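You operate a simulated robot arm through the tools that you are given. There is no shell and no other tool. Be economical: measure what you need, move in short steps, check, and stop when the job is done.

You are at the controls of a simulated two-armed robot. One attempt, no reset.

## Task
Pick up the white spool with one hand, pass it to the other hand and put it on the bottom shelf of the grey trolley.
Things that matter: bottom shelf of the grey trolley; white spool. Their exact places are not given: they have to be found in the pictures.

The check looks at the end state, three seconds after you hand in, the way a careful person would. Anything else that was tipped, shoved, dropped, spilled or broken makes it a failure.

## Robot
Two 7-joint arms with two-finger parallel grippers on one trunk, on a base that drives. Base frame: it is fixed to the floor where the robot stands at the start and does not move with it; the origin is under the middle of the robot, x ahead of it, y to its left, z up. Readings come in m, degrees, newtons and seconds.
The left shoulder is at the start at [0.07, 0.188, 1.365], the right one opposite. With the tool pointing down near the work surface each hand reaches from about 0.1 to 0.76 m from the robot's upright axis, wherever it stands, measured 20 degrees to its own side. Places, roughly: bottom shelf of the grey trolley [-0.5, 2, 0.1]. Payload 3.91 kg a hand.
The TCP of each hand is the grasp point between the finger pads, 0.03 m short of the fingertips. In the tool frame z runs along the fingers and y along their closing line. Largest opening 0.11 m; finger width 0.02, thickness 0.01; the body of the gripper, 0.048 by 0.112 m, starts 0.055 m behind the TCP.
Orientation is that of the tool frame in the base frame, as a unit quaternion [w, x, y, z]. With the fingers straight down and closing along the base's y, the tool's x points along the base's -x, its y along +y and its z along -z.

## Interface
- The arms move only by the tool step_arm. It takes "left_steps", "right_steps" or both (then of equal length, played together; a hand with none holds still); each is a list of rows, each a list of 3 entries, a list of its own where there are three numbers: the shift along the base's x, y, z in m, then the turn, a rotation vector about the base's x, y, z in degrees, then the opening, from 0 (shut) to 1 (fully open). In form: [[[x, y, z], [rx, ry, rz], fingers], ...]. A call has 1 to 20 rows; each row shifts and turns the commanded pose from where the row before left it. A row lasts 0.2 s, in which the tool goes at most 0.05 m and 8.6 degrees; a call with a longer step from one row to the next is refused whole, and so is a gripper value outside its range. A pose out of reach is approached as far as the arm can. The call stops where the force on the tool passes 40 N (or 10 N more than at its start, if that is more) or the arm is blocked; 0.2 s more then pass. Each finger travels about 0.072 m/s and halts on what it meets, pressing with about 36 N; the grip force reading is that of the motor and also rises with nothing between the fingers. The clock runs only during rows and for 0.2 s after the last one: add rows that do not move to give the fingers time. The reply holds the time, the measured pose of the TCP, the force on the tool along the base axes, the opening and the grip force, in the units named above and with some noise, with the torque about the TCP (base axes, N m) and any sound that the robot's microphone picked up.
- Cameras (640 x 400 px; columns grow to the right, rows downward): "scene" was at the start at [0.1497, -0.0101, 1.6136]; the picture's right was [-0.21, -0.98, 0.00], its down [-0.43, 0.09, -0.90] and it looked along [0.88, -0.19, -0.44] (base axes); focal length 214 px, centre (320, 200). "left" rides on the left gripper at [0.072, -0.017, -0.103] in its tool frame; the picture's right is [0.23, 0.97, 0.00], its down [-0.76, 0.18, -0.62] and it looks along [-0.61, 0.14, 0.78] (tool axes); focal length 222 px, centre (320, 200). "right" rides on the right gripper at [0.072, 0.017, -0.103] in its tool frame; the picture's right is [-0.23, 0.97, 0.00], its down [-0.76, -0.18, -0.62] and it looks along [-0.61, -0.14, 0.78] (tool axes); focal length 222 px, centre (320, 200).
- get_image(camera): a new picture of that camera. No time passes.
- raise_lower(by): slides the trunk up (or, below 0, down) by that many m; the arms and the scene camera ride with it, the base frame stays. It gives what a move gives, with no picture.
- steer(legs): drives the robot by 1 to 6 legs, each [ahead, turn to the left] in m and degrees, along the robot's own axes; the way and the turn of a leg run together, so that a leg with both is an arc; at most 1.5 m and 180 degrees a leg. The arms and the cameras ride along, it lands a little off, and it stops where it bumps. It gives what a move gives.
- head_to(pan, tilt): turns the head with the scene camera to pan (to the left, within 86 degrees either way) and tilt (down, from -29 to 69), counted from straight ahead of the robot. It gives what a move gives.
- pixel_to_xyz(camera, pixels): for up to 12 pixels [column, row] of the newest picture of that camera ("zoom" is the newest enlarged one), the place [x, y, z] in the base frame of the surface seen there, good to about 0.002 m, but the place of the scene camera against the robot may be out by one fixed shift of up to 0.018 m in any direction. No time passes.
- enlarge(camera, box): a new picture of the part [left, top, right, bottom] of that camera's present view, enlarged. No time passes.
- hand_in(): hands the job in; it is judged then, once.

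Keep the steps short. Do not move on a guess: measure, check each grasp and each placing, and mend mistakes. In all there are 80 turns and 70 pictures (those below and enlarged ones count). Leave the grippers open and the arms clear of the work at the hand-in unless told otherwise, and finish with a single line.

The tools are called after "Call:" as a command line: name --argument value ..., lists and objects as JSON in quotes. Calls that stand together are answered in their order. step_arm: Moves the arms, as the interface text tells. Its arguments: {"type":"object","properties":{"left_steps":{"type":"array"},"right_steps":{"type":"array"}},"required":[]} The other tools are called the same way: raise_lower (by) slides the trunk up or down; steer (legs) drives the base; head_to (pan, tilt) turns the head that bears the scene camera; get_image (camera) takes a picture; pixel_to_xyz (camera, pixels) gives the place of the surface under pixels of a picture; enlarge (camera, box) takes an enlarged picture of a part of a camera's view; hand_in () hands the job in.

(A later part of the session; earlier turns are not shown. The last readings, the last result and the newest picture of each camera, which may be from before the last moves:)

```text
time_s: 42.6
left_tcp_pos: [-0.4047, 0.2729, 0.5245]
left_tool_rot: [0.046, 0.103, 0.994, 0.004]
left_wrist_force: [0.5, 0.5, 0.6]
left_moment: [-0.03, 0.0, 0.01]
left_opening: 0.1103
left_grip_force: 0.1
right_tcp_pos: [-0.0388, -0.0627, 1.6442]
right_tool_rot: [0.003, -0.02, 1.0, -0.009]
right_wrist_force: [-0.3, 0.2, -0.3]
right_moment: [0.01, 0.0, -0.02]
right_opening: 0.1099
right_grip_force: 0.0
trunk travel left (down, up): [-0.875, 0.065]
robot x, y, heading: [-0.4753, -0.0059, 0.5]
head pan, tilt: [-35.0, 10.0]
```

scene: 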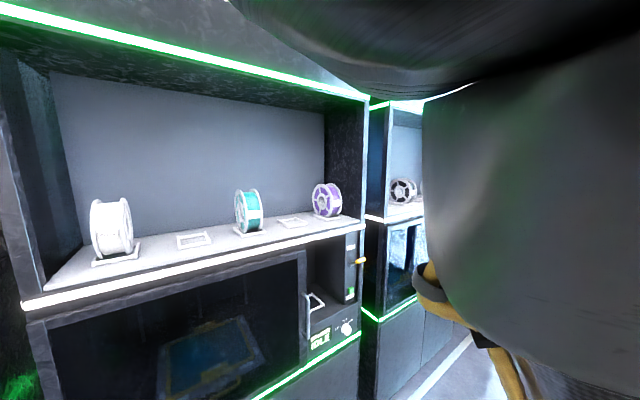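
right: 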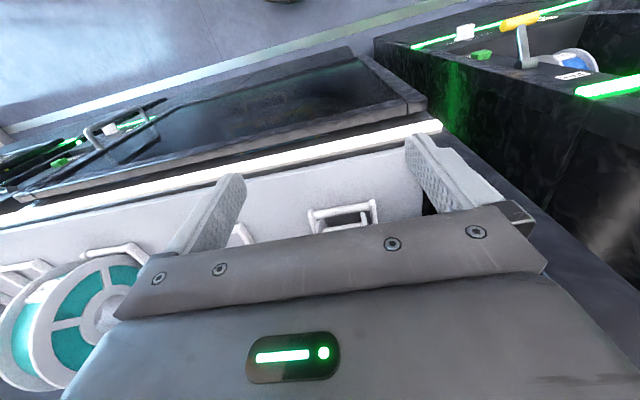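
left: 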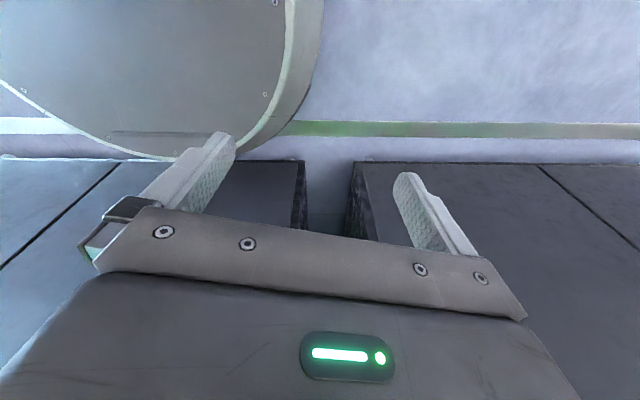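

That works: fingers down at robot-frame (0.436, −0.057). I'll do an S-curve to shift the robot to y≈0.154 and x≈−0.2 with heading 0, then lower the trunk 0.15.

Call:
steer --legs '[[0, 30], [0.32, 0], [0, -30.5]]'

Call:
raise_lower --by -0.15

Call:
head_to --pan -8 --tilt 20

Call:
get_image --camera "scene"

```text
time_s: 47.7
left_tcp_pos: [-0.1249, 0.4346, 0.5253]
left_tool_rot: [0.046, 0.11, 0.993, 0.003]
left_wrist_force: [0.2, 0.1, -0.2]
left_moment: [-0.01, 0.02, -0.02]
left_opening: 0.1099
left_grip_force: 0.1
right_tcp_pos: [0.2385, 0.0947, 1.6444]
right_tool_rot: [0.004, -0.015, 1.0, -0.009]
right_wrist_force: [-0.9, 0.5, 0.6]
right_moment: [-0.01, 0.02, 0.01]
right_opening: 0.1099
right_grip_force: 0.1
trunk travel left (down, up): [-0.875, 0.065]
robot x, y, heading: [-0.1985, 0.158, 0.0]
head pan, tilt: [-35.0, 10.0]
```

```text
time_s: 49.5
left_tcp_pos: [-0.1255, 0.4344, 0.3748]
left_tool_rot: [0.046, 0.109, 0.993, 0.004]
left_wrist_force: [-0.4, 0.4, -0.1]
left_moment: [-0.02, -0.02, -0.01]
left_opening: 0.1101
left_grip_force: 0.1
right_tcp_pos: [0.237, 0.0955, 1.4944]
right_tool_rot: [0.004, -0.015, 1.0, -0.008]
right_wrist_force: [0.4, 0.3, 0.5]
right_moment: [0.03, 0.02, 0.02]
right_opening: 0.1099
right_grip_force: 0.0
trunk travel left (down, up): [-0.725, 0.215]
robot x, y, heading: [-0.1955, 0.1581, -0.4]
head pan, tilt: [-35.0, 10.0]
```

```text
time_s: 50.4
left_tcp_pos: [-0.125, 0.4338, 0.3741]
left_tool_rot: [0.045, 0.109, 0.993, 0.003]
left_wrist_force: [0.1, -0.5, -0.5]
left_moment: [0.0, -0.01, -0.02]
left_opening: 0.1099
left_grip_force: 0.0
right_tcp_pos: [0.238, 0.0934, 1.4939]
right_tool_rot: [0.003, -0.014, 1.0, -0.009]
right_wrist_force: [-0.4, -0.2, -0.5]
right_moment: [0.0, -0.03, -0.03]
right_opening: 0.1099
right_grip_force: 0.1
trunk travel left (down, up): [-0.725, 0.215]
robot x, y, heading: [-0.1947, 0.1642, -0.4]
head pan, tilt: [-8.0, 20.0]
```

```text
44 pictures are left
```

scene: 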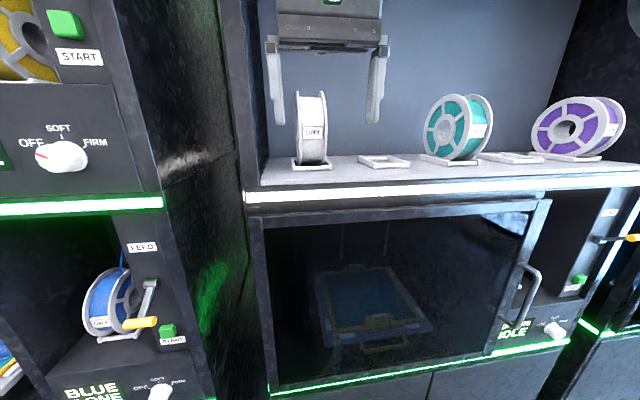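

The fingers straddle the spool in view, with the tool at (0.238, 0.094, 1.494). I'll trim y by +4 mm and yaw by −1.6°, then drive in 0.15 m and check.

Call:
step_arm --right_steps '[[[0, 0.004, 0], [0, 0, -1.6], 1], [[0, 0, 0], [0, 0, 0], 1]]'

Call:
steer --legs '[[0.13, 0]]'

Call:
enlarge --camera "scene" --box '[220, 0, 420, 200]'

Call:
get_image --camera "right"

```text
time_s: 51.0
left_tcp_pos: [-0.1251, 0.4336, 0.376]
left_tool_rot: [0.046, 0.11, 0.993, 0.002]
left_wrist_force: [0.0, 1.4, 0.8]
left_moment: [0.01, 0.02, 0.0]
left_opening: 0.1099
left_grip_force: 0.1
right_tcp_pos: [0.2379, 0.0976, 1.494]
right_tool_rot: [0.004, 0.0, 1.0, -0.009]
right_wrist_force: [-1.0, 0.9, 1.1]
right_moment: [0.0, -0.02, 0.0]
right_opening: 0.1102
right_grip_force: 0.2
trunk travel left (down, up): [-0.725, 0.215]
robot x, y, heading: [-0.1944, 0.1631, 0.1]
head pan, tilt: [-8.0, 20.0]
```

```text
time_s: 52.2
left_tcp_pos: [0.0037, 0.4341, 0.3749]
left_tool_rot: [0.046, 0.11, 0.993, 0.003]
left_wrist_force: [0.0, 0.0, -0.5]
left_moment: [-0.02, 0.01, 0.0]
left_opening: 0.1101
left_grip_force: 0.0
right_tcp_pos: [0.3669, 0.0975, 1.495]
right_tool_rot: [0.004, 0.0, 1.0, -0.009]
right_wrist_force: [-0.2, -0.3, 0.5]
right_moment: [0.04, 0.01, -0.02]
right_opening: 0.1102
right_grip_force: 0.0
trunk travel left (down, up): [-0.725, 0.215]
robot x, y, heading: [-0.0722, 0.1603, -0.4]
head pan, tilt: [-8.0, 20.0]
```

```text
2.00 times, centred on (320, 100) of scene
```

zoom: 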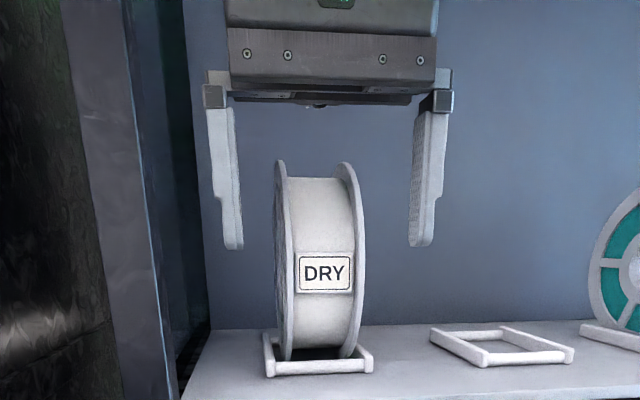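

```text
42 pictures are left
```

right: 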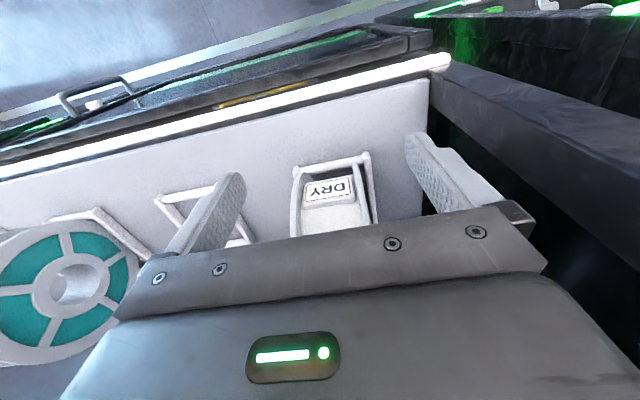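

Clear and centred. I'll drive the last 0.1 m.

Call:
steer --legs '[[0.1, 0]]'

Call:
enlarge --camera "scene" --box '[200, 0, 420, 220]'

Call:
get_image --camera "right"

```text
time_s: 53.4
left_tcp_pos: [0.104, 0.433, 0.3756]
left_tool_rot: [0.044, 0.11, 0.993, 0.003]
left_wrist_force: [0.3, 0.3, 0.0]
left_moment: [-0.01, -0.02, -0.03]
left_opening: 0.1102
left_grip_force: 0.2
right_tcp_pos: [0.4681, 0.0979, 1.4946]
right_tool_rot: [0.005, 0.0, 1.0, -0.008]
right_wrist_force: [-0.3, 1.0, 0.0]
right_moment: [-0.02, 0.0, 0.02]
right_opening: 0.1101
right_grip_force: 0.0
trunk travel left (down, up): [-0.725, 0.215]
robot x, y, heading: [0.0349, 0.1564, -0.4]
head pan, tilt: [-8.0, 20.0]
```

```text
1.82 times, centred on (310, 110) of scene
```

zoom: 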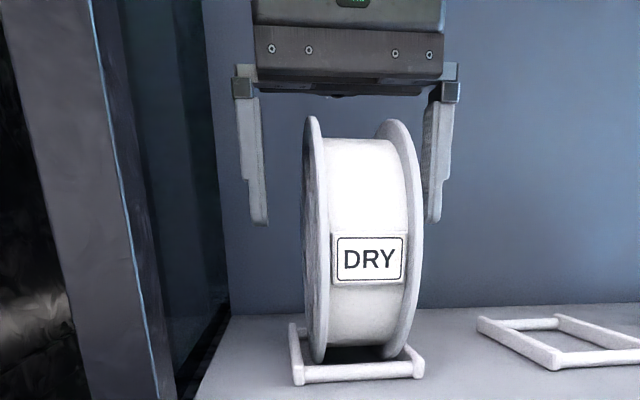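

```text
40 pictures are left
```

right: 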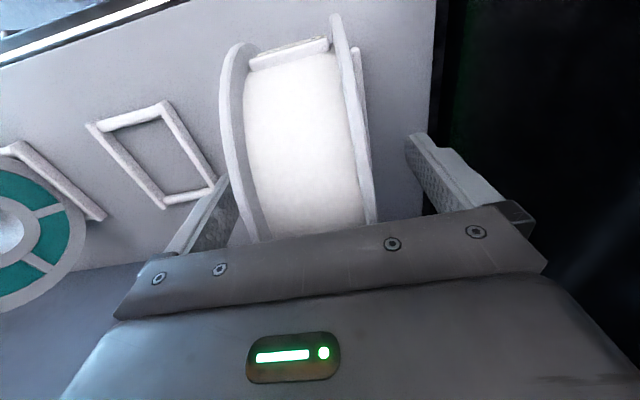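

I'll measure the flanges once more for centring.

Call:
pixel_to_xyz --camera "right" --pixels '[[232, 120], [238, 180], [350, 120], [366, 190], [374, 205], [358, 60], [300, 150], [258, 225], [225, 100], [372, 180]]'

```text
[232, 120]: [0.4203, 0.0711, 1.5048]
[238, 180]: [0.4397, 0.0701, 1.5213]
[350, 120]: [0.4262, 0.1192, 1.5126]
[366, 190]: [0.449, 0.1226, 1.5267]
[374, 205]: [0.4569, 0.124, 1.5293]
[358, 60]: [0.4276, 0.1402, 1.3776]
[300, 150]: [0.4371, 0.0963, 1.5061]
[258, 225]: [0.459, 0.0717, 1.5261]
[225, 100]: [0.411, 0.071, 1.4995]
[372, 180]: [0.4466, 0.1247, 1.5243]
```

The spool's centre is y≈0.097, matching the tool. I'll close the gripper.

Call:
step_arm --right_steps '[[[0, 0, 0], [0, 0, 0], 0.6], [[0, 0, 0], [0, 0, 0], 0.4], [[0, 0, 0], [0, 0, 0], 0], [[0, 0, 0], [0, 0, 0], 0], [[0, 0, 0], [0, 0, 0], 0]]'

Call:
step_arm --right_steps '[[[0, 0, 0.01], [0, 0, 0], 0], [[0, 0, 0.01], [0, 0, 0], 0], [[0, 0, 0], [0, 0, 0], 0]]'

Call:
enlarge --camera "scene" --box '[200, 0, 420, 220]'

```text
time_s: 54.6
left_tcp_pos: [0.1037, 0.4343, 0.3748]
left_tool_rot: [0.046, 0.109, 0.993, 0.003]
left_wrist_force: [0.7, 0.6, -0.8]
left_moment: [0.03, -0.01, -0.01]
left_opening: 0.1099
left_grip_force: 0.0
right_tcp_pos: [0.4662, 0.098, 1.4945]
right_tool_rot: [0.005, -0.001, 1.0, -0.008]
right_wrist_force: [-0.4, -0.8, 8.9]
right_moment: [0.43, 0.0, 0.05]
right_opening: 0.0579
right_grip_force: 35.9
trunk travel left (down, up): [-0.725, 0.215]
robot x, y, heading: [0.0342, 0.1596, -0.1]
head pan, tilt: [-8.0, 20.0]
```

```text
time_s: 55.4
left_tcp_pos: [0.1047, 0.4337, 0.3744]
left_tool_rot: [0.046, 0.11, 0.993, 0.003]
left_wrist_force: [0.4, 0.1, 0.2]
left_moment: [0.01, 0.01, -0.05]
left_opening: 0.1101
left_grip_force: 0.0
right_tcp_pos: [0.4707, 0.097, 1.5127]
right_tool_rot: [0.004, 0.0, 1.0, -0.009]
right_wrist_force: [0.6, -1.1, -6.0]
right_moment: [0.0, 0.11, 0.01]
right_opening: 0.0579
right_grip_force: 35.0
trunk travel left (down, up): [-0.725, 0.215]
robot x, y, heading: [0.0331, 0.1601, -0.5]
head pan, tilt: [-8.0, 20.0]
```

```text
1.82 times, centred on (310, 110) of scene
```

zoom: 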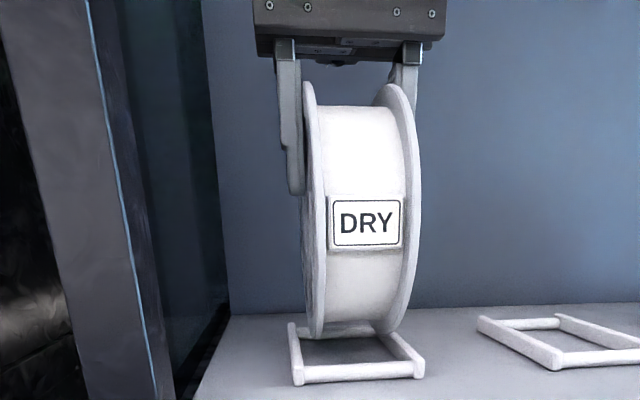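

Gripped: width 0.058 m and about 0.6 kg, and it's off the cradle. I'll raise the trunk 2 cm more and back straight out.

Call:
raise_lower --by 0.02

Call:
steer --legs '[[-0.5, 0]]'

Call:
get_image --camera "scene"

```text
time_s: 56.1
left_tcp_pos: [0.1041, 0.4329, 0.3946]
left_tool_rot: [0.045, 0.109, 0.993, 0.002]
left_wrist_force: [0.6, 0.3, 0.2]
left_moment: [-0.03, 0.01, -0.01]
left_opening: 0.1101
left_grip_force: 0.0
right_tcp_pos: [0.4694, 0.0971, 1.5335]
right_tool_rot: [0.003, -0.001, 1.0, -0.007]
right_wrist_force: [0.8, -0.4, -6.2]
right_moment: [0.01, 0.08, 0.02]
right_opening: 0.0581
right_grip_force: 36.1
trunk travel left (down, up): [-0.745, 0.195]
robot x, y, heading: [0.0353, 0.1572, -0.2]
head pan, tilt: [-8.0, 20.0]
```

```text
time_s: 59.0
left_tcp_pos: [-0.3936, 0.4335, 0.3949]
left_tool_rot: [0.047, 0.107, 0.993, 0.003]
left_wrist_force: [-0.1, -0.7, 0.0]
left_moment: [0.03, 0.02, -0.02]
left_opening: 0.11
left_grip_force: 0.1
right_tcp_pos: [-0.0266, 0.1008, 1.5332]
right_tool_rot: [0.003, -0.004, 1.0, -0.007]
right_wrist_force: [1.0, 0.2, -5.8]
right_moment: [-0.02, 0.05, -0.02]
right_opening: 0.0576
right_grip_force: 36.0
trunk travel left (down, up): [-0.745, 0.195]
robot x, y, heading: [-0.4646, 0.1574, -0.2]
head pan, tilt: [-8.0, 20.0]
```

```text
38 pictures are left
```

scene: 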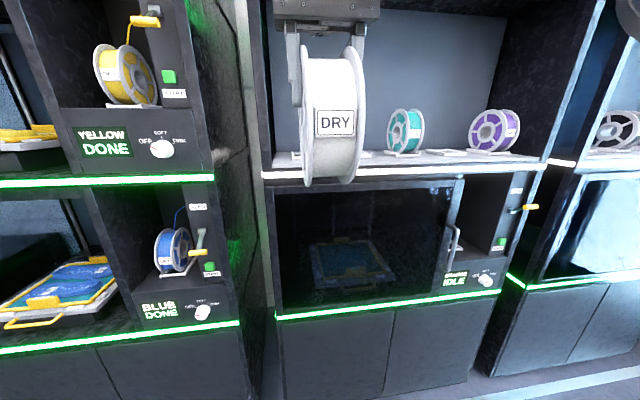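

The spool is clear. For the handover the left hand should come in from the left, closing along the spool's axis, so I'll try yawing the right hand about −64° in free space.

Call:
step_arm --right_steps '[[[0, 0, 0], [0, 0, -8], 0], [[0, 0, 0], [0, 0, -8], 0], [[0, 0, 0], [0, 0, -8], 0], [[0, 0, 0], [0, 0, -8], 0], [[0, 0, 0], [0, 0, -8], 0], [[0, 0, 0], [0, 0, -8], 0], [[0, 0, 0], [0, 0, -8], 0], [[0, 0, 0], [0, 0, -8], 0], [[0, 0, 0], [0, 0, 0], 0]]'

```text
time_s: 61.0
left_tcp_pos: [-0.3947, 0.4345, 0.3943]
left_tool_rot: [0.045, 0.107, 0.993, 0.003]
left_wrist_force: [0.4, 0.1, -0.8]
left_moment: [-0.01, -0.01, 0.0]
left_opening: 0.1101
left_grip_force: 0.1
right_tcp_pos: [-0.0278, 0.101, 1.5334]
right_tool_rot: [-0.002, 0.528, 0.849, -0.01]
right_wrist_force: [-0.8, 0.2, -5.7]
right_moment: [0.08, 0.01, -0.01]
right_opening: 0.0578
right_grip_force: 36.2
trunk travel left (down, up): [-0.745, 0.195]
robot x, y, heading: [-0.4638, 0.1607, 0.2]
head pan, tilt: [-8.0, 20.0]
```

Yaw −64° is fine. Next I'll finish the right yaw to −90° and at the same time swing the left hand up and forward, turning it −78°.

Call:
step_arm --right_steps '[[[0, 0, 0], [0, 0, -2], 0], [[0, 0, 0], [0, 0, -2], 0], [[0, 0, 0], [0, 0, -2], 0], [[0, 0, 0], [0, 0, -2], 0], [[0, 0, 0], [0, 0, -2], 0], [[0, 0, 0], [0, 0, -2], 0], [[0, 0, 0], [0, 0, -2], 0], [[0, 0, 0], [0, 0, -2], 0], [[0, 0, 0], [0, 0, -2], 0], [[0, 0, 0], [0, 0, -2], 0], [[0, 0, 0], [0, 0, -2], 0], [[0, 0, 0], [0, 0, -2], 0], [[0, 0, 0], [0, 0, -2], 0]]' --left_steps '[[[0.0254, 0.0058, 0.031], [0, 0, -6], 1], [[0.0254, 0.0058, 0.031], [0, 0, -6], 1], [[0.0254, 0.0058, 0.031], [0, 0, -6], 1], [[0.0254, 0.0058, 0.031], [0, 0, -6], 1], [[0.0254, 0.0058, 0.031], [0, 0, -6], 1], [[0.0254, 0.0058, 0.031], [0, 0, -6], 1], [[0.0254, 0.0058, 0.031], [0, 0, -6], 1], [[0.0254, 0.0058, 0.031], [0, 0, -6], 1], [[0.0254, 0.0058, 0.031], [0, 0, -6], 1], [[0.0254, 0.0058, 0.031], [0, 0, -6], 1], [[0.0254, 0.0058, 0.031], [0, 0, -6], 1], [[0.0254, 0.0058, 0.031], [0, 0, -6], 1], [[0.0254, 0.0058, 0.031], [0, 0, -6], 1]]'

```text
time_s: 63.8
left_tcp_pos: [-0.0633, 0.5094, 0.798]
left_tool_rot: [0.036, 0.708, 0.705, -0.026]
left_wrist_force: [-0.9, -0.7, -0.1]
left_moment: [-0.02, 0.01, 0.0]
left_opening: 0.11
left_grip_force: 0.2
right_tcp_pos: [-0.028, 0.0997, 1.5341]
right_tool_rot: [-0.003, 0.704, 0.71, -0.009]
right_wrist_force: [0.3, -0.5, -5.9]
right_moment: [0.12, 0.01, -0.02]
right_opening: 0.0578
right_grip_force: 35.8
trunk travel left (down, up): [-0.745, 0.195]
robot x, y, heading: [-0.4649, 0.1593, 0.1]
head pan, tilt: [-8.0, 20.0]
```

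Both worked. Next I'll raise the left hand to the spool's height while rolling it to point toward −y, stopping short at y≈0.30.

Call:
step_arm --left_steps '[[[0.0022, -0.013, 0.0433], [-5.6, 0, 0], 1], [[0.0022, -0.013, 0.0433], [-5.6, 0, 0], 1], [[0.0022, -0.013, 0.0433], [-5.6, 0, 0], 1], [[0.0022, -0.013, 0.0433], [-5.6, 0, 0], 1], [[0.0022, -0.013, 0.0433], [-5.6, 0, 0], 1], [[0.0022, -0.013, 0.0433], [-5.6, 0, 0], 1], [[0.0022, -0.013, 0.0433], [-5.6, 0, 0], 1], [[0.0022, -0.013, 0.0433], [-5.6, 0, 0], 1], [[0.0022, -0.013, 0.0433], [-5.6, 0, 0], 1], [[0.0022, -0.013, 0.0433], [-5.6, 0, 0], 1], [[0.0022, -0.013, 0.0433], [-5.6, 0, 0], 1], [[0.0022, -0.013, 0.0433], [-5.6, 0, 0], 1], [[0.0022, -0.013, 0.0433], [-5.6, 0, 0], 1], [[0.0022, -0.013, 0.0433], [-5.6, 0, 0], 1], [[0.0022, -0.013, 0.0433], [-5.6, 0, 0], 1], [[0.0022, -0.013, 0.0433], [-5.6, 0, 0], 1]]'

Call:
get_image --camera "scene"

```text
time_s: 67.2
left_tcp_pos: [-0.0283, 0.3003, 1.4931]
left_tool_rot: [0.526, 0.474, 0.482, -0.515]
left_wrist_force: [0.1, 1.3, -0.4]
left_moment: [0.02, 0.0, -0.02]
left_opening: 0.1101
left_grip_force: 0.0
right_tcp_pos: [-0.0278, 0.0989, 1.5327]
right_tool_rot: [-0.004, 0.705, 0.71, -0.008]
right_wrist_force: [0.4, -0.4, -6.6]
right_moment: [0.09, -0.01, 0.0]
right_opening: 0.0579
right_grip_force: 35.4
trunk travel left (down, up): [-0.745, 0.195]
robot x, y, heading: [-0.4615, 0.1564, 0.1]
head pan, tilt: [-8.0, 20.0]
```

```text
37 pictures are left
```

scene: 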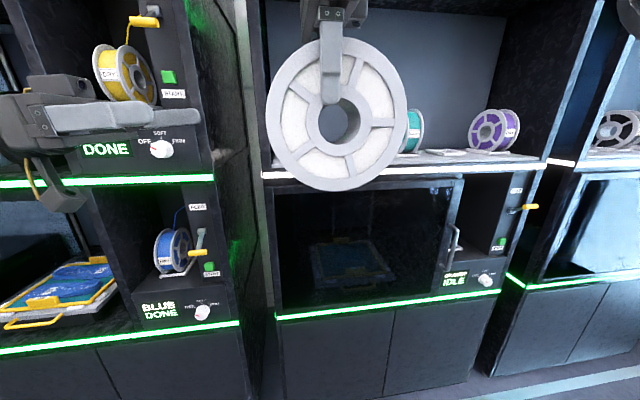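

The left hand is at the spool's height, pointing −y, and needs a small 5° levelling. I'll slide it in to y≈0.143, slightly below centre so its fingers pass clear of the right fingertips, keeping it open.

Call:
step_arm --left_steps '[[[0.0005, 0, -0.009], [4.9, 0, 0], 1], [[0, -0.032, 0], [0, 0, 0], 1], [[0, -0.032, 0], [0, 0, 0], 1], [[0, -0.032, 0], [0, 0, 0], 1], [[0, -0.031, 0], [0, 0, 0], 1], [[0, -0.03, 0], [0, 0, 0], 1], [[0, 0, 0], [0, 0, 0], 1]]'

Call:
enlarge --camera "scene" --box '[180, 0, 420, 200]'

Call:
get_image --camera "left"

```text
time_s: 68.8
left_tcp_pos: [-0.029, 0.1452, 1.4818]
left_tool_rot: [0.505, 0.498, 0.503, -0.494]
left_wrist_force: [-0.6, -1.1, 0.0]
left_moment: [-0.01, 0.01, 0.01]
left_opening: 0.11
left_grip_force: 0.0
right_tcp_pos: [-0.0288, 0.1014, 1.5343]
right_tool_rot: [-0.003, 0.704, 0.71, -0.009]
right_wrist_force: [-0.8, 0.4, -6.7]
right_moment: [0.11, 0.01, -0.02]
right_opening: 0.0579
right_grip_force: 36.3
trunk travel left (down, up): [-0.745, 0.195]
robot x, y, heading: [-0.4587, 0.1582, 0.2]
head pan, tilt: [-8.0, 20.0]
```

```text
2.00 times, centred on (300, 100) of scene
```

zoom: 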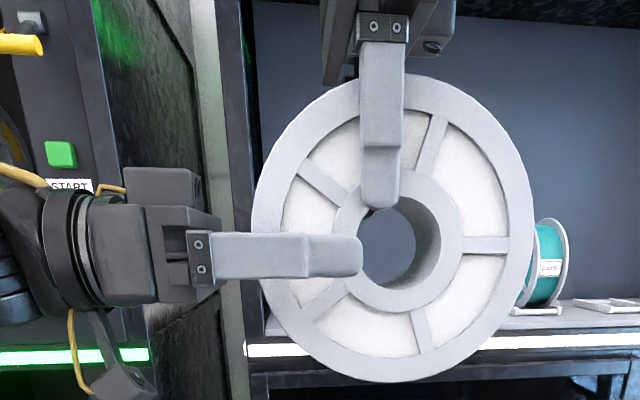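

```text
35 pictures are left
```

left: 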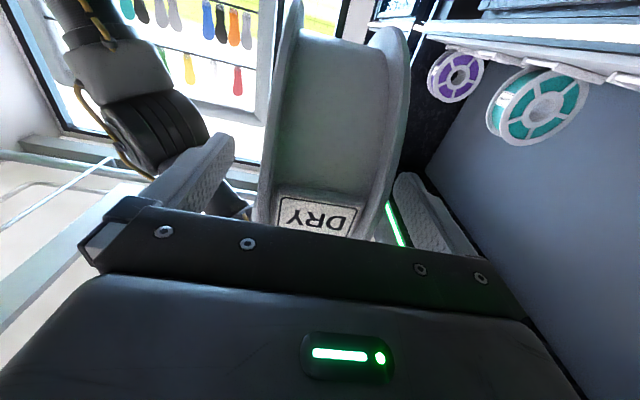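

The left fingers straddle the flanges with a gap to the right fingertips. I'll close the left hand while the right holds.

Call:
step_arm --left_steps '[[[0, 0, 0], [0, 0, 0], 0.6], [[0, 0, 0], [0, 0, 0], 0.3], [[0, 0, 0], [0, 0, 0], 0], [[0, 0, 0], [0, 0, 0], 0], [[0, 0, 0], [0, 0, 0], 0]]'

```text
time_s: 70.0
left_tcp_pos: [-0.0294, 0.1446, 1.4811]
left_tool_rot: [0.504, 0.498, 0.503, -0.495]
left_wrist_force: [-13.1, -0.3, 0.5]
left_moment: [0.11, 0.35, -1.23]
left_opening: 0.0582
left_grip_force: 35.9
right_tcp_pos: [-0.0277, 0.101, 1.5337]
right_tool_rot: [-0.003, 0.704, 0.71, -0.008]
right_wrist_force: [13.1, -0.3, -4.6]
right_moment: [-0.02, -1.07, 0.71]
right_opening: 0.0582
right_grip_force: 36.0
trunk travel left (down, up): [-0.745, 0.195]
robot x, y, heading: [-0.4622, 0.1614, -0.0]
head pan, tilt: [-8.0, 20.0]
```

Both hands hold it (0.058 m opening, 36 N). I'll open the right hand slowly, then lift it up and away.

Call:
step_arm --right_steps '[[[0, 0, 0], [0, 0, 0], 0.56], [[0, 0, 0], [0, 0, 0], 0.65], [[0, 0, 0], [0, 0, 0], 0.8], [[0, 0, 0], [0, 0, 0], 0.95], [[0, 0, 0], [0, 0, 0], 0.95]]'

Call:
enlarge --camera "scene" --box '[180, 0, 420, 200]'

```text
time_s: 71.2
left_tcp_pos: [-0.0281, 0.1453, 1.48]
left_tool_rot: [0.504, 0.498, 0.504, -0.494]
left_wrist_force: [0.5, 0.0, 0.3]
left_moment: [0.38, 0.02, 0.01]
left_opening: 0.0578
left_grip_force: 36.2
right_tcp_pos: [-0.0283, 0.1011, 1.5343]
right_tool_rot: [-0.004, 0.705, 0.709, -0.008]
right_wrist_force: [1.0, 0.3, 0.2]
right_moment: [0.01, -0.01, -0.03]
right_opening: 0.1043
right_grip_force: 0.0
trunk travel left (down, up): [-0.745, 0.195]
robot x, y, heading: [-0.4631, 0.1604, 0.0]
head pan, tilt: [-8.0, 20.0]
```

```text
2.00 times, centred on (300, 100) of scene
```

zoom: 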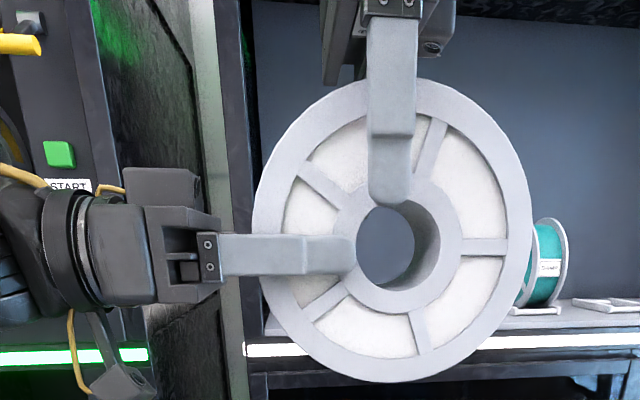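

The left hand holds it alone. I'll lift the right hand straight up, clear of it.

Call:
step_arm --right_steps '[[[0, 0, 0.02], [0, 0, 0], 0.95], [[0, 0, 0.03], [0, 0, 0], 0.95], [[0, 0, 0.03], [0, 0, 0], 0.95], [[0, 0, 0.03], [0, 0, 0], 0.95], [[0, 0, 0], [0, 0, 0], 0.95]]'

Call:
get_image --camera "scene"

```text
time_s: 72.4
left_tcp_pos: [-0.0281, 0.1443, 1.4806]
left_tool_rot: [0.504, 0.497, 0.504, -0.494]
left_wrist_force: [0.3, 0.0, 0.5]
left_moment: [0.36, 0.02, 0.0]
left_opening: 0.0579
left_grip_force: 36.3
right_tcp_pos: [-0.0376, 0.0944, 1.5512]
right_tool_rot: [-0.003, 0.704, 0.71, -0.008]
right_wrist_force: [0.4, 0.0, -0.2]
right_moment: [0.02, 0.0, -0.01]
right_opening: 0.1045
right_grip_force: 0.1
right hand out of reach, approached as far as the arm can: row 1, 2, 3, 4
trunk travel left (down, up): [-0.745, 0.195]
robot x, y, heading: [-0.4632, 0.1583, -0.1]
head pan, tilt: [-8.0, 20.0]
```

```text
33 pictures are left
```

scene: 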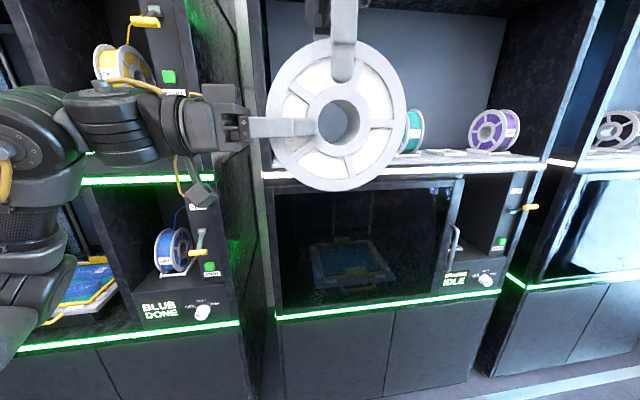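

The right arm is at its upper limit, so I'll lower the left hand with the spool instead; the right fingers are open and clear on both sides.

Call:
step_arm --left_steps '[[[0, 0, -0.03], [0, 0, 0], 0], [[0, 0, -0.03], [0, 0, 0], 0], [[0, 0, -0.03], [0, 0, 0], 0], [[0, 0, -0.03], [0, 0, 0], 0], [[0, 0, -0.03], [0, 0, 0], 0], [[0, 0, 0], [0, 0, 0], 0]]'

Call:
get_image --camera "scene"

```text
time_s: 73.8
left_tcp_pos: [-0.0281, 0.145, 1.3306]
left_tool_rot: [0.505, 0.497, 0.504, -0.494]
left_wrist_force: [0.9, -1.1, 0.1]
left_moment: [0.34, 0.0, -0.01]
left_opening: 0.0579
left_grip_force: 36.0
right_tcp_pos: [-0.0378, 0.0958, 1.551]
right_tool_rot: [-0.002, 0.705, 0.71, -0.007]
right_wrist_force: [0.3, 0.5, 1.1]
right_moment: [0.02, 0.02, 0.0]
right_opening: 0.1046
right_grip_force: 0.0
trunk travel left (down, up): [-0.745, 0.195]
robot x, y, heading: [-0.4679, 0.1574, 0.2]
head pan, tilt: [-8.0, 20.0]
```

```text
32 pictures are left
```

scene: 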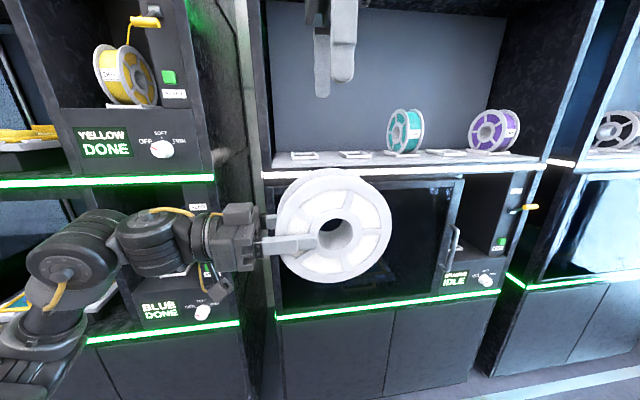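

The handover is done and the left hand holds the spool firmly. Now I'll look at the trolley; robot is at (−0.467, 0.157).

Call:
head_to --pan 80 --tilt 35

Call:
get_image --camera "scene"

```text
time_s: 75.4
left_tcp_pos: [-0.0277, 0.1447, 1.3313]
left_tool_rot: [0.504, 0.499, 0.503, -0.494]
left_wrist_force: [0.1, 0.9, 0.3]
left_moment: [0.32, 0.02, -0.03]
left_opening: 0.0577
left_grip_force: 35.8
right_tcp_pos: [-0.0388, 0.0949, 1.5498]
right_tool_rot: [-0.003, 0.704, 0.71, -0.007]
right_wrist_force: [0.8, -0.6, -0.3]
right_moment: [0.0, 0.0, 0.0]
right_opening: 0.1043
right_grip_force: 0.0
trunk travel left (down, up): [-0.745, 0.195]
robot x, y, heading: [-0.4643, 0.1583, 0.1]
head pan, tilt: [80.0, 35.0]
```

```text
31 pictures are left
```

scene: 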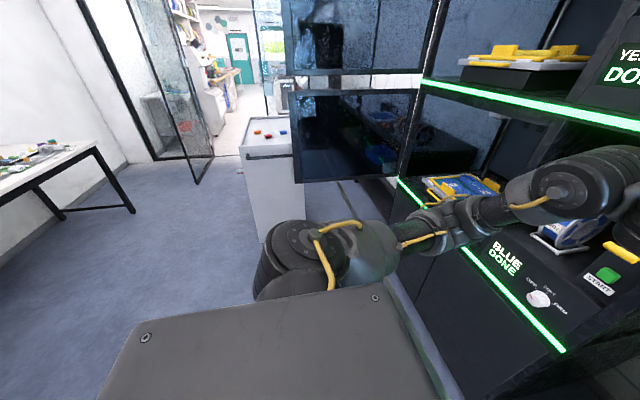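

Call:
pixel_to_xyz --camera "scene" --pixels '[[133, 210], [95, 145], [62, 217], [10, 185], [243, 150], [243, 160], [258, 238], [302, 185], [195, 182], [242, 143], [275, 135], [285, 118]]'

Call:
enlarge --camera "scene" --box '[200, 80, 360, 280]'

```text
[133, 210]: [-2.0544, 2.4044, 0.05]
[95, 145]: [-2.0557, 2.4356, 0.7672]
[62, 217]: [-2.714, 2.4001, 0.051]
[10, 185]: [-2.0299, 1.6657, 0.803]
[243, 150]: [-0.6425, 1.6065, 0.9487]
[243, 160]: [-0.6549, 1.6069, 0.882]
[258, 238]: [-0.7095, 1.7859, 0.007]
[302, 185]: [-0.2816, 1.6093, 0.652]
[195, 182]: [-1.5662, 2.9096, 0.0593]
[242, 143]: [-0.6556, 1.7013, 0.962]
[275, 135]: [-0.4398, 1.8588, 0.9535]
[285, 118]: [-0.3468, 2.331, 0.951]
```

```text
2.00 times, centred on (280, 180) of scene
```

zoom: 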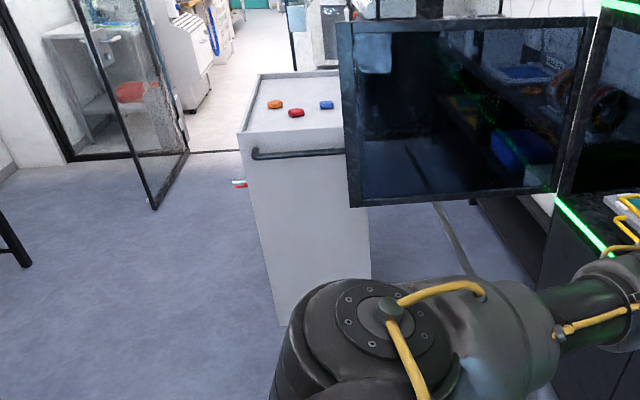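

The trolley spans x −0.655 to −0.28 and y 1.6 to ~2.35, with a white table at x<−2.03. I'll drive to about (−1.14, 0.96) in the open floor and face the trolley's −x side.

Call:
steer --legs '[[0, 130], [1.05, 0], [0, -80]]'

Call:
head_to --pan 0 --tilt 35

Call:
get_image --camera "scene"

```text
time_s: 89.6
left_tcp_pos: [-0.8298, 1.2868, 1.3316]
left_tool_rot: [0.664, 0.243, 0.665, -0.24]
left_wrist_force: [-0.3, 0.3, -0.4]
left_moment: [0.2, 0.23, 0.0]
left_opening: 0.0582
left_grip_force: 36.4
right_tcp_pos: [-0.7986, 1.2482, 1.5512]
right_tool_rot: [0.0, 0.345, 0.939, -0.008]
right_wrist_force: [-0.2, -0.1, -0.5]
right_moment: [-0.01, -0.02, 0.0]
right_opening: 0.1046
right_grip_force: 0.0
trunk travel left (down, up): [-0.745, 0.195]
robot x, y, heading: [-1.1227, 0.9661, 49.4]
head pan, tilt: [80.0, 35.0]
```

```text
time_s: 91.1
left_tcp_pos: [-0.8279, 1.2876, 1.3316]
left_tool_rot: [0.664, 0.243, 0.665, -0.24]
left_wrist_force: [0.2, -0.6, 0.6]
left_moment: [0.23, 0.28, 0.0]
left_opening: 0.0577
left_grip_force: 36.3
right_tcp_pos: [-0.7974, 1.2466, 1.5509]
right_tool_rot: [0.0, 0.344, 0.939, -0.007]
right_wrist_force: [-0.8, 0.3, 0.1]
right_moment: [-0.02, 0.0, 0.03]
right_opening: 0.1044
right_grip_force: 0.0
trunk travel left (down, up): [-0.745, 0.195]
robot x, y, heading: [-1.1264, 0.9681, 49.2]
head pan, tilt: [0.0, 35.0]
```

```text
29 pictures are left
```

scene: 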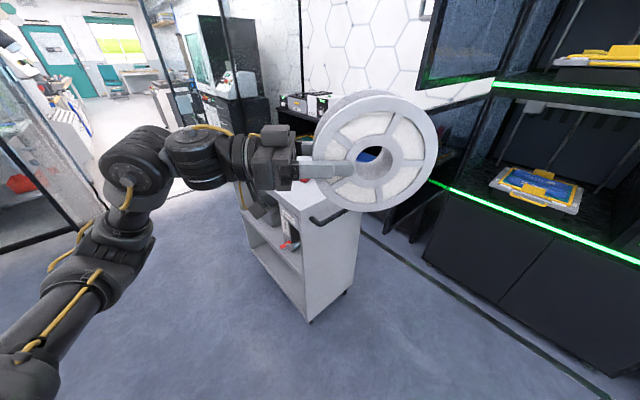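

The −x side is open, with shelves visible at (280,250). I'll zoom in.

Call:
enlarge --camera "scene" --box '[230, 170, 360, 330]'

Call:
pixel_to_xyz --camera "zoom" --pixels '[[280, 290], [300, 250], [170, 200], [250, 290], [320, 310], [190, 170], [260, 220], [330, 370], [150, 110], [280, 130], [200, 240], [300, 180]]'

```text
2.50 times, centred on (295, 250) of scene
```

zoom: 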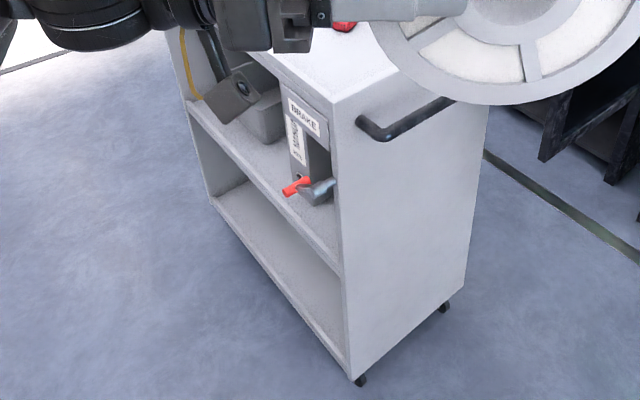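

```text
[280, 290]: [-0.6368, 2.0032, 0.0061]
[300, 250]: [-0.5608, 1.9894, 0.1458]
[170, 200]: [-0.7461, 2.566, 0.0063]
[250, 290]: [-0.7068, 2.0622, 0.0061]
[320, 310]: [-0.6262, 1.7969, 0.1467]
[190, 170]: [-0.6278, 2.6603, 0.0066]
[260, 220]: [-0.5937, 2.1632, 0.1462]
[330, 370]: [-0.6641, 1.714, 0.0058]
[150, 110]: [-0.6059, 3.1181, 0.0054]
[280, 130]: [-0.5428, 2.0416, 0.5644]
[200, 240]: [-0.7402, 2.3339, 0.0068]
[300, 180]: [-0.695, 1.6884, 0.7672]
```

The bottom shelf is at z≈0.146 and empty so far. The middle shelf is at about 0.55, and there's a red brake lever I must avoid. I'll drive alongside to about (−1.2, 1.9) with the arms high, then turn to heading −35° for a look.

Call:
steer --legs '[[0, 46], [0.93, 0], [0, -130]]'

Call:
head_to --pan 38 --tilt 50

Call:
get_image --camera "scene"

```text
time_s: 103.5
left_tcp_pos: [-0.8647, 1.6248, 1.3313]
left_tool_rot: [0.324, 0.631, 0.323, -0.627]
left_wrist_force: [-0.6, -0.9, -0.5]
left_moment: [0.29, -0.2, 0.0]
left_opening: 0.0576
left_grip_force: 36.3
right_tcp_pos: [-0.9026, 1.5918, 1.5501]
right_tool_rot: [-0.005, 0.891, 0.454, -0.006]
right_wrist_force: [-0.4, -0.1, 0.2]
right_moment: [0.03, 0.02, 0.0]
right_opening: 0.1044
right_grip_force: 0.1
trunk travel left (down, up): [-0.745, 0.195]
robot x, y, heading: [-1.2084, 1.8974, -35.9]
head pan, tilt: [0.0, 35.0]
```

```text
time_s: 104.6
left_tcp_pos: [-0.8647, 1.6248, 1.3317]
left_tool_rot: [0.325, 0.63, 0.324, -0.627]
left_wrist_force: [0.4, -1.0, -0.6]
left_moment: [0.3, -0.19, 0.01]
left_opening: 0.0578
left_grip_force: 35.3
right_tcp_pos: [-0.9022, 1.592, 1.5502]
right_tool_rot: [-0.006, 0.891, 0.454, -0.005]
right_wrist_force: [-0.2, -0.6, 0.0]
right_moment: [0.01, -0.02, 0.0]
right_opening: 0.1046
right_grip_force: 0.1
trunk travel left (down, up): [-0.745, 0.195]
robot x, y, heading: [-1.2091, 1.8918, -36.2]
head pan, tilt: [38.0, 50.0]
```

```text
27 pictures are left
```

scene: 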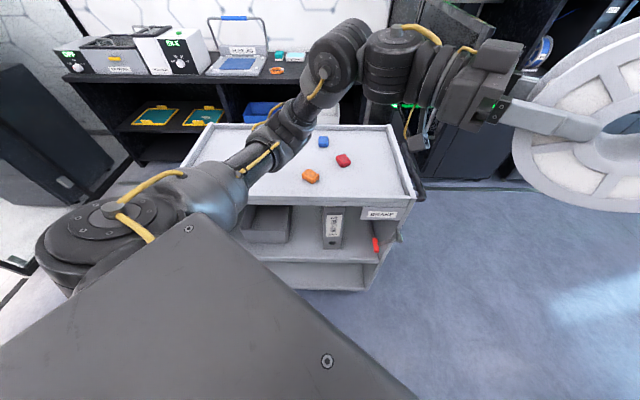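

The left elbow is over the trolley top, so before lowering anything I'll back off 0.25 m and square to heading 0.

Call:
steer --legs '[[-0.25, 0], [0, 36.2]]'

```text
time_s: 108.1
left_tcp_pos: [-0.9716, 2.0247, 1.331]
left_tool_rot: [0.502, 0.5, 0.502, -0.496]
left_wrist_force: [1.0, 0.4, 0.0]
left_moment: [0.36, 0.01, -0.01]
left_opening: 0.0581
left_grip_force: 35.9
right_tcp_pos: [-0.9826, 1.9742, 1.55]
right_tool_rot: [-0.005, 0.706, 0.708, -0.007]
right_wrist_force: [-0.1, 0.0, -0.7]
right_moment: [-0.01, 0.0, -0.01]
right_opening: 0.1046
right_grip_force: 0.0
trunk travel left (down, up): [-0.745, 0.195]
robot x, y, heading: [-1.4081, 2.04, -0.4]
head pan, tilt: [38.0, 50.0]
```

Now I'll swing the left hand to point forward (yaw +90°) while lowering and moving it left, and pull the right hand back 0.1 m.

Call:
step_arm --left_steps '[[[0.0076, 0.0132, -0.034], [0, 0, 8.2], 0], [[0.0076, 0.0132, -0.034], [0, 0, 8.2], 0], [[0.0076, 0.0132, -0.034], [0, 0, 8.2], 0], [[0.0076, 0.0132, -0.034], [0, 0, 8.2], 0], [[0.0076, 0.0132, -0.034], [0, 0, 8.2], 0], [[0.0076, 0.0132, -0.034], [0, 0, 8.2], 0], [[0.0076, 0.0132, -0.034], [0, 0, 8.2], 0], [[0.0076, 0.0132, -0.034], [0, 0, 8.2], 0], [[0.0076, 0.0132, -0.034], [0, 0, 8.2], 0], [[0.0076, 0.0132, -0.034], [0, 0, 8.2], 0], [[0.0076, 0.0132, -0.034], [0, 0, 8.2], 0], [[0, 0, 0], [0, 0, 0], 0]]' --right_steps '[[[-0.01, 0, 0], [0, 0, 0], 0.95], [[-0.01, 0, 0], [0, 0, 0], 0.95], [[-0.01, 0, 0], [0, 0, 0], 0.95], [[-0.01, 0, 0], [0, 0, 0], 0.95], [[-0.01, 0, 0], [0, 0, 0], 0.95], [[-0.01, 0, 0], [0, 0, 0], 0.95], [[-0.01, 0, 0], [0, 0, 0], 0.95], [[-0.01, 0, 0], [0, 0, 0], 0.95], [[-0.01, 0, 0], [0, 0, 0], 0.95], [[-0.01, 0, 0], [0, 0, 0], 0.95], [[-0.01, 0, 0], [0, 0, 0], 0.95], [[0, 0, 0], [0, 0, 0], 0.95]]'

Call:
head_to --pan 10 --tilt 40

Call:
get_image --camera "scene"

```text
time_s: 110.6
left_tcp_pos: [-0.8866, 2.2007, 0.9453]
left_tool_rot: [0.708, 0.056, 0.702, 0.051]
left_wrist_force: [1.0, -0.2, 0.4]
left_moment: [0.01, 0.33, 0.02]
left_opening: 0.0581
left_grip_force: 35.8
right_tcp_pos: [-1.0911, 1.9758, 1.5505]
right_tool_rot: [-0.003, 0.706, 0.708, -0.007]
right_wrist_force: [-0.3, -0.1, -0.1]
right_moment: [-0.02, 0.03, 0.0]
right_opening: 0.1047
right_grip_force: 0.1
trunk travel left (down, up): [-0.745, 0.195]
robot x, y, heading: [-1.4084, 2.0411, -0.0]
head pan, tilt: [38.0, 50.0]
stopped in row 12 (left hand): the arm was blocked; the commanded pose is now the measured one
```

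```text
time_s: 111.5
left_tcp_pos: [-0.8866, 2.2019, 0.947]
left_tool_rot: [0.709, 0.054, 0.701, 0.05]
left_wrist_force: [-0.1, -0.8, -1.2]
left_moment: [0.03, 0.38, 0.03]
left_opening: 0.0578
left_grip_force: 36.1
right_tcp_pos: [-1.0914, 1.9764, 1.5513]
right_tool_rot: [-0.002, 0.706, 0.708, -0.006]
right_wrist_force: [0.4, -0.6, -0.3]
right_moment: [0.0, 0.02, 0.0]
right_opening: 0.1044
right_grip_force: 0.0
trunk travel left (down, up): [-0.745, 0.195]
robot x, y, heading: [-1.4067, 2.0418, -0.3]
head pan, tilt: [10.0, 40.0]
```

```text
26 pictures are left
```

scene: 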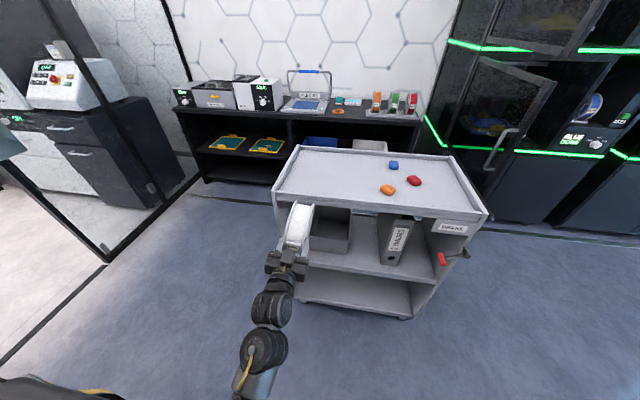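

Good view: the bottom shelf is open and empty at (370,285), and the spool is intact in the left hand, pointing forward. I'll roll the left hand about x toward spool-flat, starting with +40° to test.

Call:
step_arm --left_steps '[[[0, -0.01, 0], [8, 0, 0], 0], [[0, -0.01, 0], [8, 0, 0], 0], [[0, -0.01, 0], [8, 0, 0], 0], [[0, -0.01, 0], [8, 0, 0], 0], [[0, -0.01, 0], [8, 0, 0], 0], [[0, 0, 0], [0, 0, 0], 0]]'

```text
time_s: 113.0
left_tcp_pos: [-0.8852, 2.1604, 0.9469]
left_tool_rot: [0.646, 0.302, 0.634, 0.298]
left_wrist_force: [-0.3, -0.3, -0.1]
left_moment: [0.03, 0.33, 0.02]
left_opening: 0.0581
left_grip_force: 36.5
right_tcp_pos: [-1.0916, 1.9773, 1.551]
right_tool_rot: [-0.003, 0.706, 0.708, -0.008]
right_wrist_force: [0.5, -0.5, -0.3]
right_moment: [-0.02, -0.02, 0.03]
right_opening: 0.1043
right_grip_force: 0.2
trunk travel left (down, up): [-0.745, 0.195]
robot x, y, heading: [-1.4076, 2.0433, -0.2]
head pan, tilt: [10.0, 40.0]
```

Call:
step_arm --left_steps '[[[0, -0.008, 0], [7.9, 0, 0], 0], [[0, -0.008, 0], [7.9, 0, 0], 0], [[0, -0.008, 0], [7.9, 0, 0], 0], [[0, -0.008, 0], [7.9, 0, 0], 0], [[0, -0.008, 0], [7.9, 0, 0], 0], [[0, 0, 0], [0, 7.5, 0], 0], [[0, 0, 0], [0, 7.5, 0], 0], [[0, 0, 0], [0, 0, 0], 0]]'

Call:
enlarge --camera "scene" --box '[220, 150, 420, 350]'

```text
time_s: 114.6
left_tcp_pos: [-0.8954, 2.1549, 0.9085]
left_tool_rot: [0.391, 0.599, 0.53, 0.456]
left_wrist_force: [0.5, 0.8, 0.0]
left_moment: [0.05, 0.34, 0.0]
left_opening: 0.058
left_grip_force: 35.6
right_tcp_pos: [-1.0921, 1.9771, 1.5496]
right_tool_rot: [-0.002, 0.705, 0.709, -0.007]
right_wrist_force: [-0.1, 1.5, -0.3]
right_moment: [-0.01, 0.0, -0.02]
right_opening: 0.1044
right_grip_force: 0.0
trunk travel left (down, up): [-0.745, 0.195]
robot x, y, heading: [-1.4071, 2.0443, -0.3]
head pan, tilt: [10.0, 40.0]
stopped in row 8 (left hand): the arm was blocked; the commanded pose is now the measured one
```

```text
2.00 times, centred on (320, 250) of scene
```

zoom: 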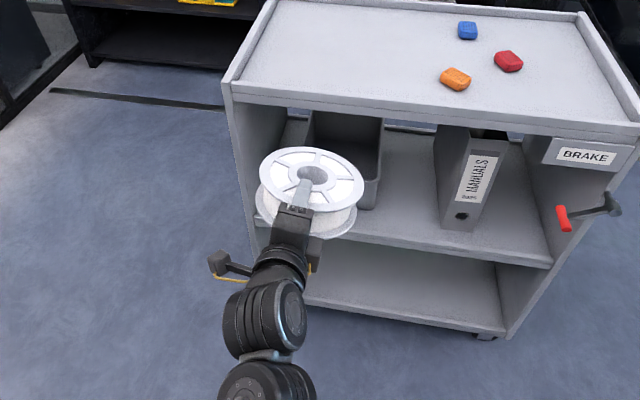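

The spool is now flat, pitched about 16° nose-down, with about 8° of extra roll to fix. Before lowering the trunk I'll check how low the left elbow sits, plus the shelf geometry.

Call:
pixel_to_xyz --camera "zoom" --pixels '[[265, 320], [262, 390], [280, 265], [310, 175], [400, 280], [420, 320], [480, 300], [340, 300], [500, 255], [300, 230], [440, 270], [470, 332]]'

Call:
head_to --pan 40 --tilt 55

Call:
get_image --camera "scene"

Call:
pixel_to_xyz --camera "scene" --pixels '[[200, 300], [250, 300], [300, 300], [350, 300], [250, 250], [300, 250], [200, 350], [150, 300], [350, 250], [300, 200], [250, 350], [400, 350]]'

```text
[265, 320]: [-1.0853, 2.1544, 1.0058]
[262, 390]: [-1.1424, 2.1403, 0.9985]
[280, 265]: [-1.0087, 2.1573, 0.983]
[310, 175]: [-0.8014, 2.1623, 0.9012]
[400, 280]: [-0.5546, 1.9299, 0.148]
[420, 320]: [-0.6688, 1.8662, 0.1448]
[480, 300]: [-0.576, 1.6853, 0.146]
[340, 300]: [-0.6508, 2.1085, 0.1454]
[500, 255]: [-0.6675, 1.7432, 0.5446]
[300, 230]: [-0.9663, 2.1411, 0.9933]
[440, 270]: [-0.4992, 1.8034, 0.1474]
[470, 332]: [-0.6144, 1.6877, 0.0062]
```

```text
time_s: 115.6
left_tcp_pos: [-0.8956, 2.1543, 0.9102]
left_tool_rot: [0.392, 0.599, 0.529, 0.456]
left_wrist_force: [-0.3, 0.0, -1.4]
left_moment: [0.08, 0.34, -0.05]
left_opening: 0.0578
left_grip_force: 36.3
right_tcp_pos: [-1.0916, 1.9767, 1.5503]
right_tool_rot: [-0.003, 0.706, 0.709, -0.007]
right_wrist_force: [0.4, -0.2, -0.2]
right_moment: [0.0, 0.02, -0.01]
right_opening: 0.1047
right_grip_force: 0.1
trunk travel left (down, up): [-0.745, 0.195]
robot x, y, heading: [-1.4062, 2.0447, -0.2]
head pan, tilt: [40.0, 55.0]
```

```text
24 pictures are left
```

scene: 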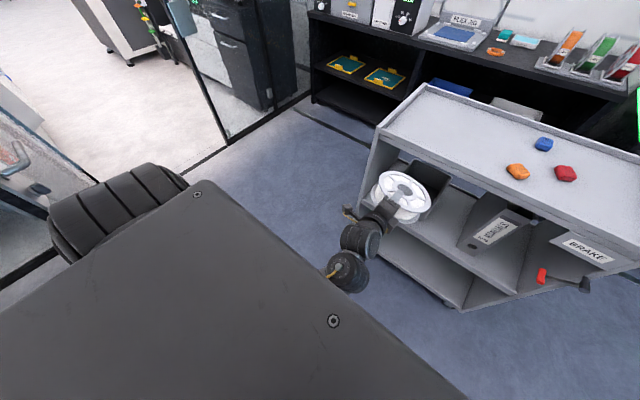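

```text
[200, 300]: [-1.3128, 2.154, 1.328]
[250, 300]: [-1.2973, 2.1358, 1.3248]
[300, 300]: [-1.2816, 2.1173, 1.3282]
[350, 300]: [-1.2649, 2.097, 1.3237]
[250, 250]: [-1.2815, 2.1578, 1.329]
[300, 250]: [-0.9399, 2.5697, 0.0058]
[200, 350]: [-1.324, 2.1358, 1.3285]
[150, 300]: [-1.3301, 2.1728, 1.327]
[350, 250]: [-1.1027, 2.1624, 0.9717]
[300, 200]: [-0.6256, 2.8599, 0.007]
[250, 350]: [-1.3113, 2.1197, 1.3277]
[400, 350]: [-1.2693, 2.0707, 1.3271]
```

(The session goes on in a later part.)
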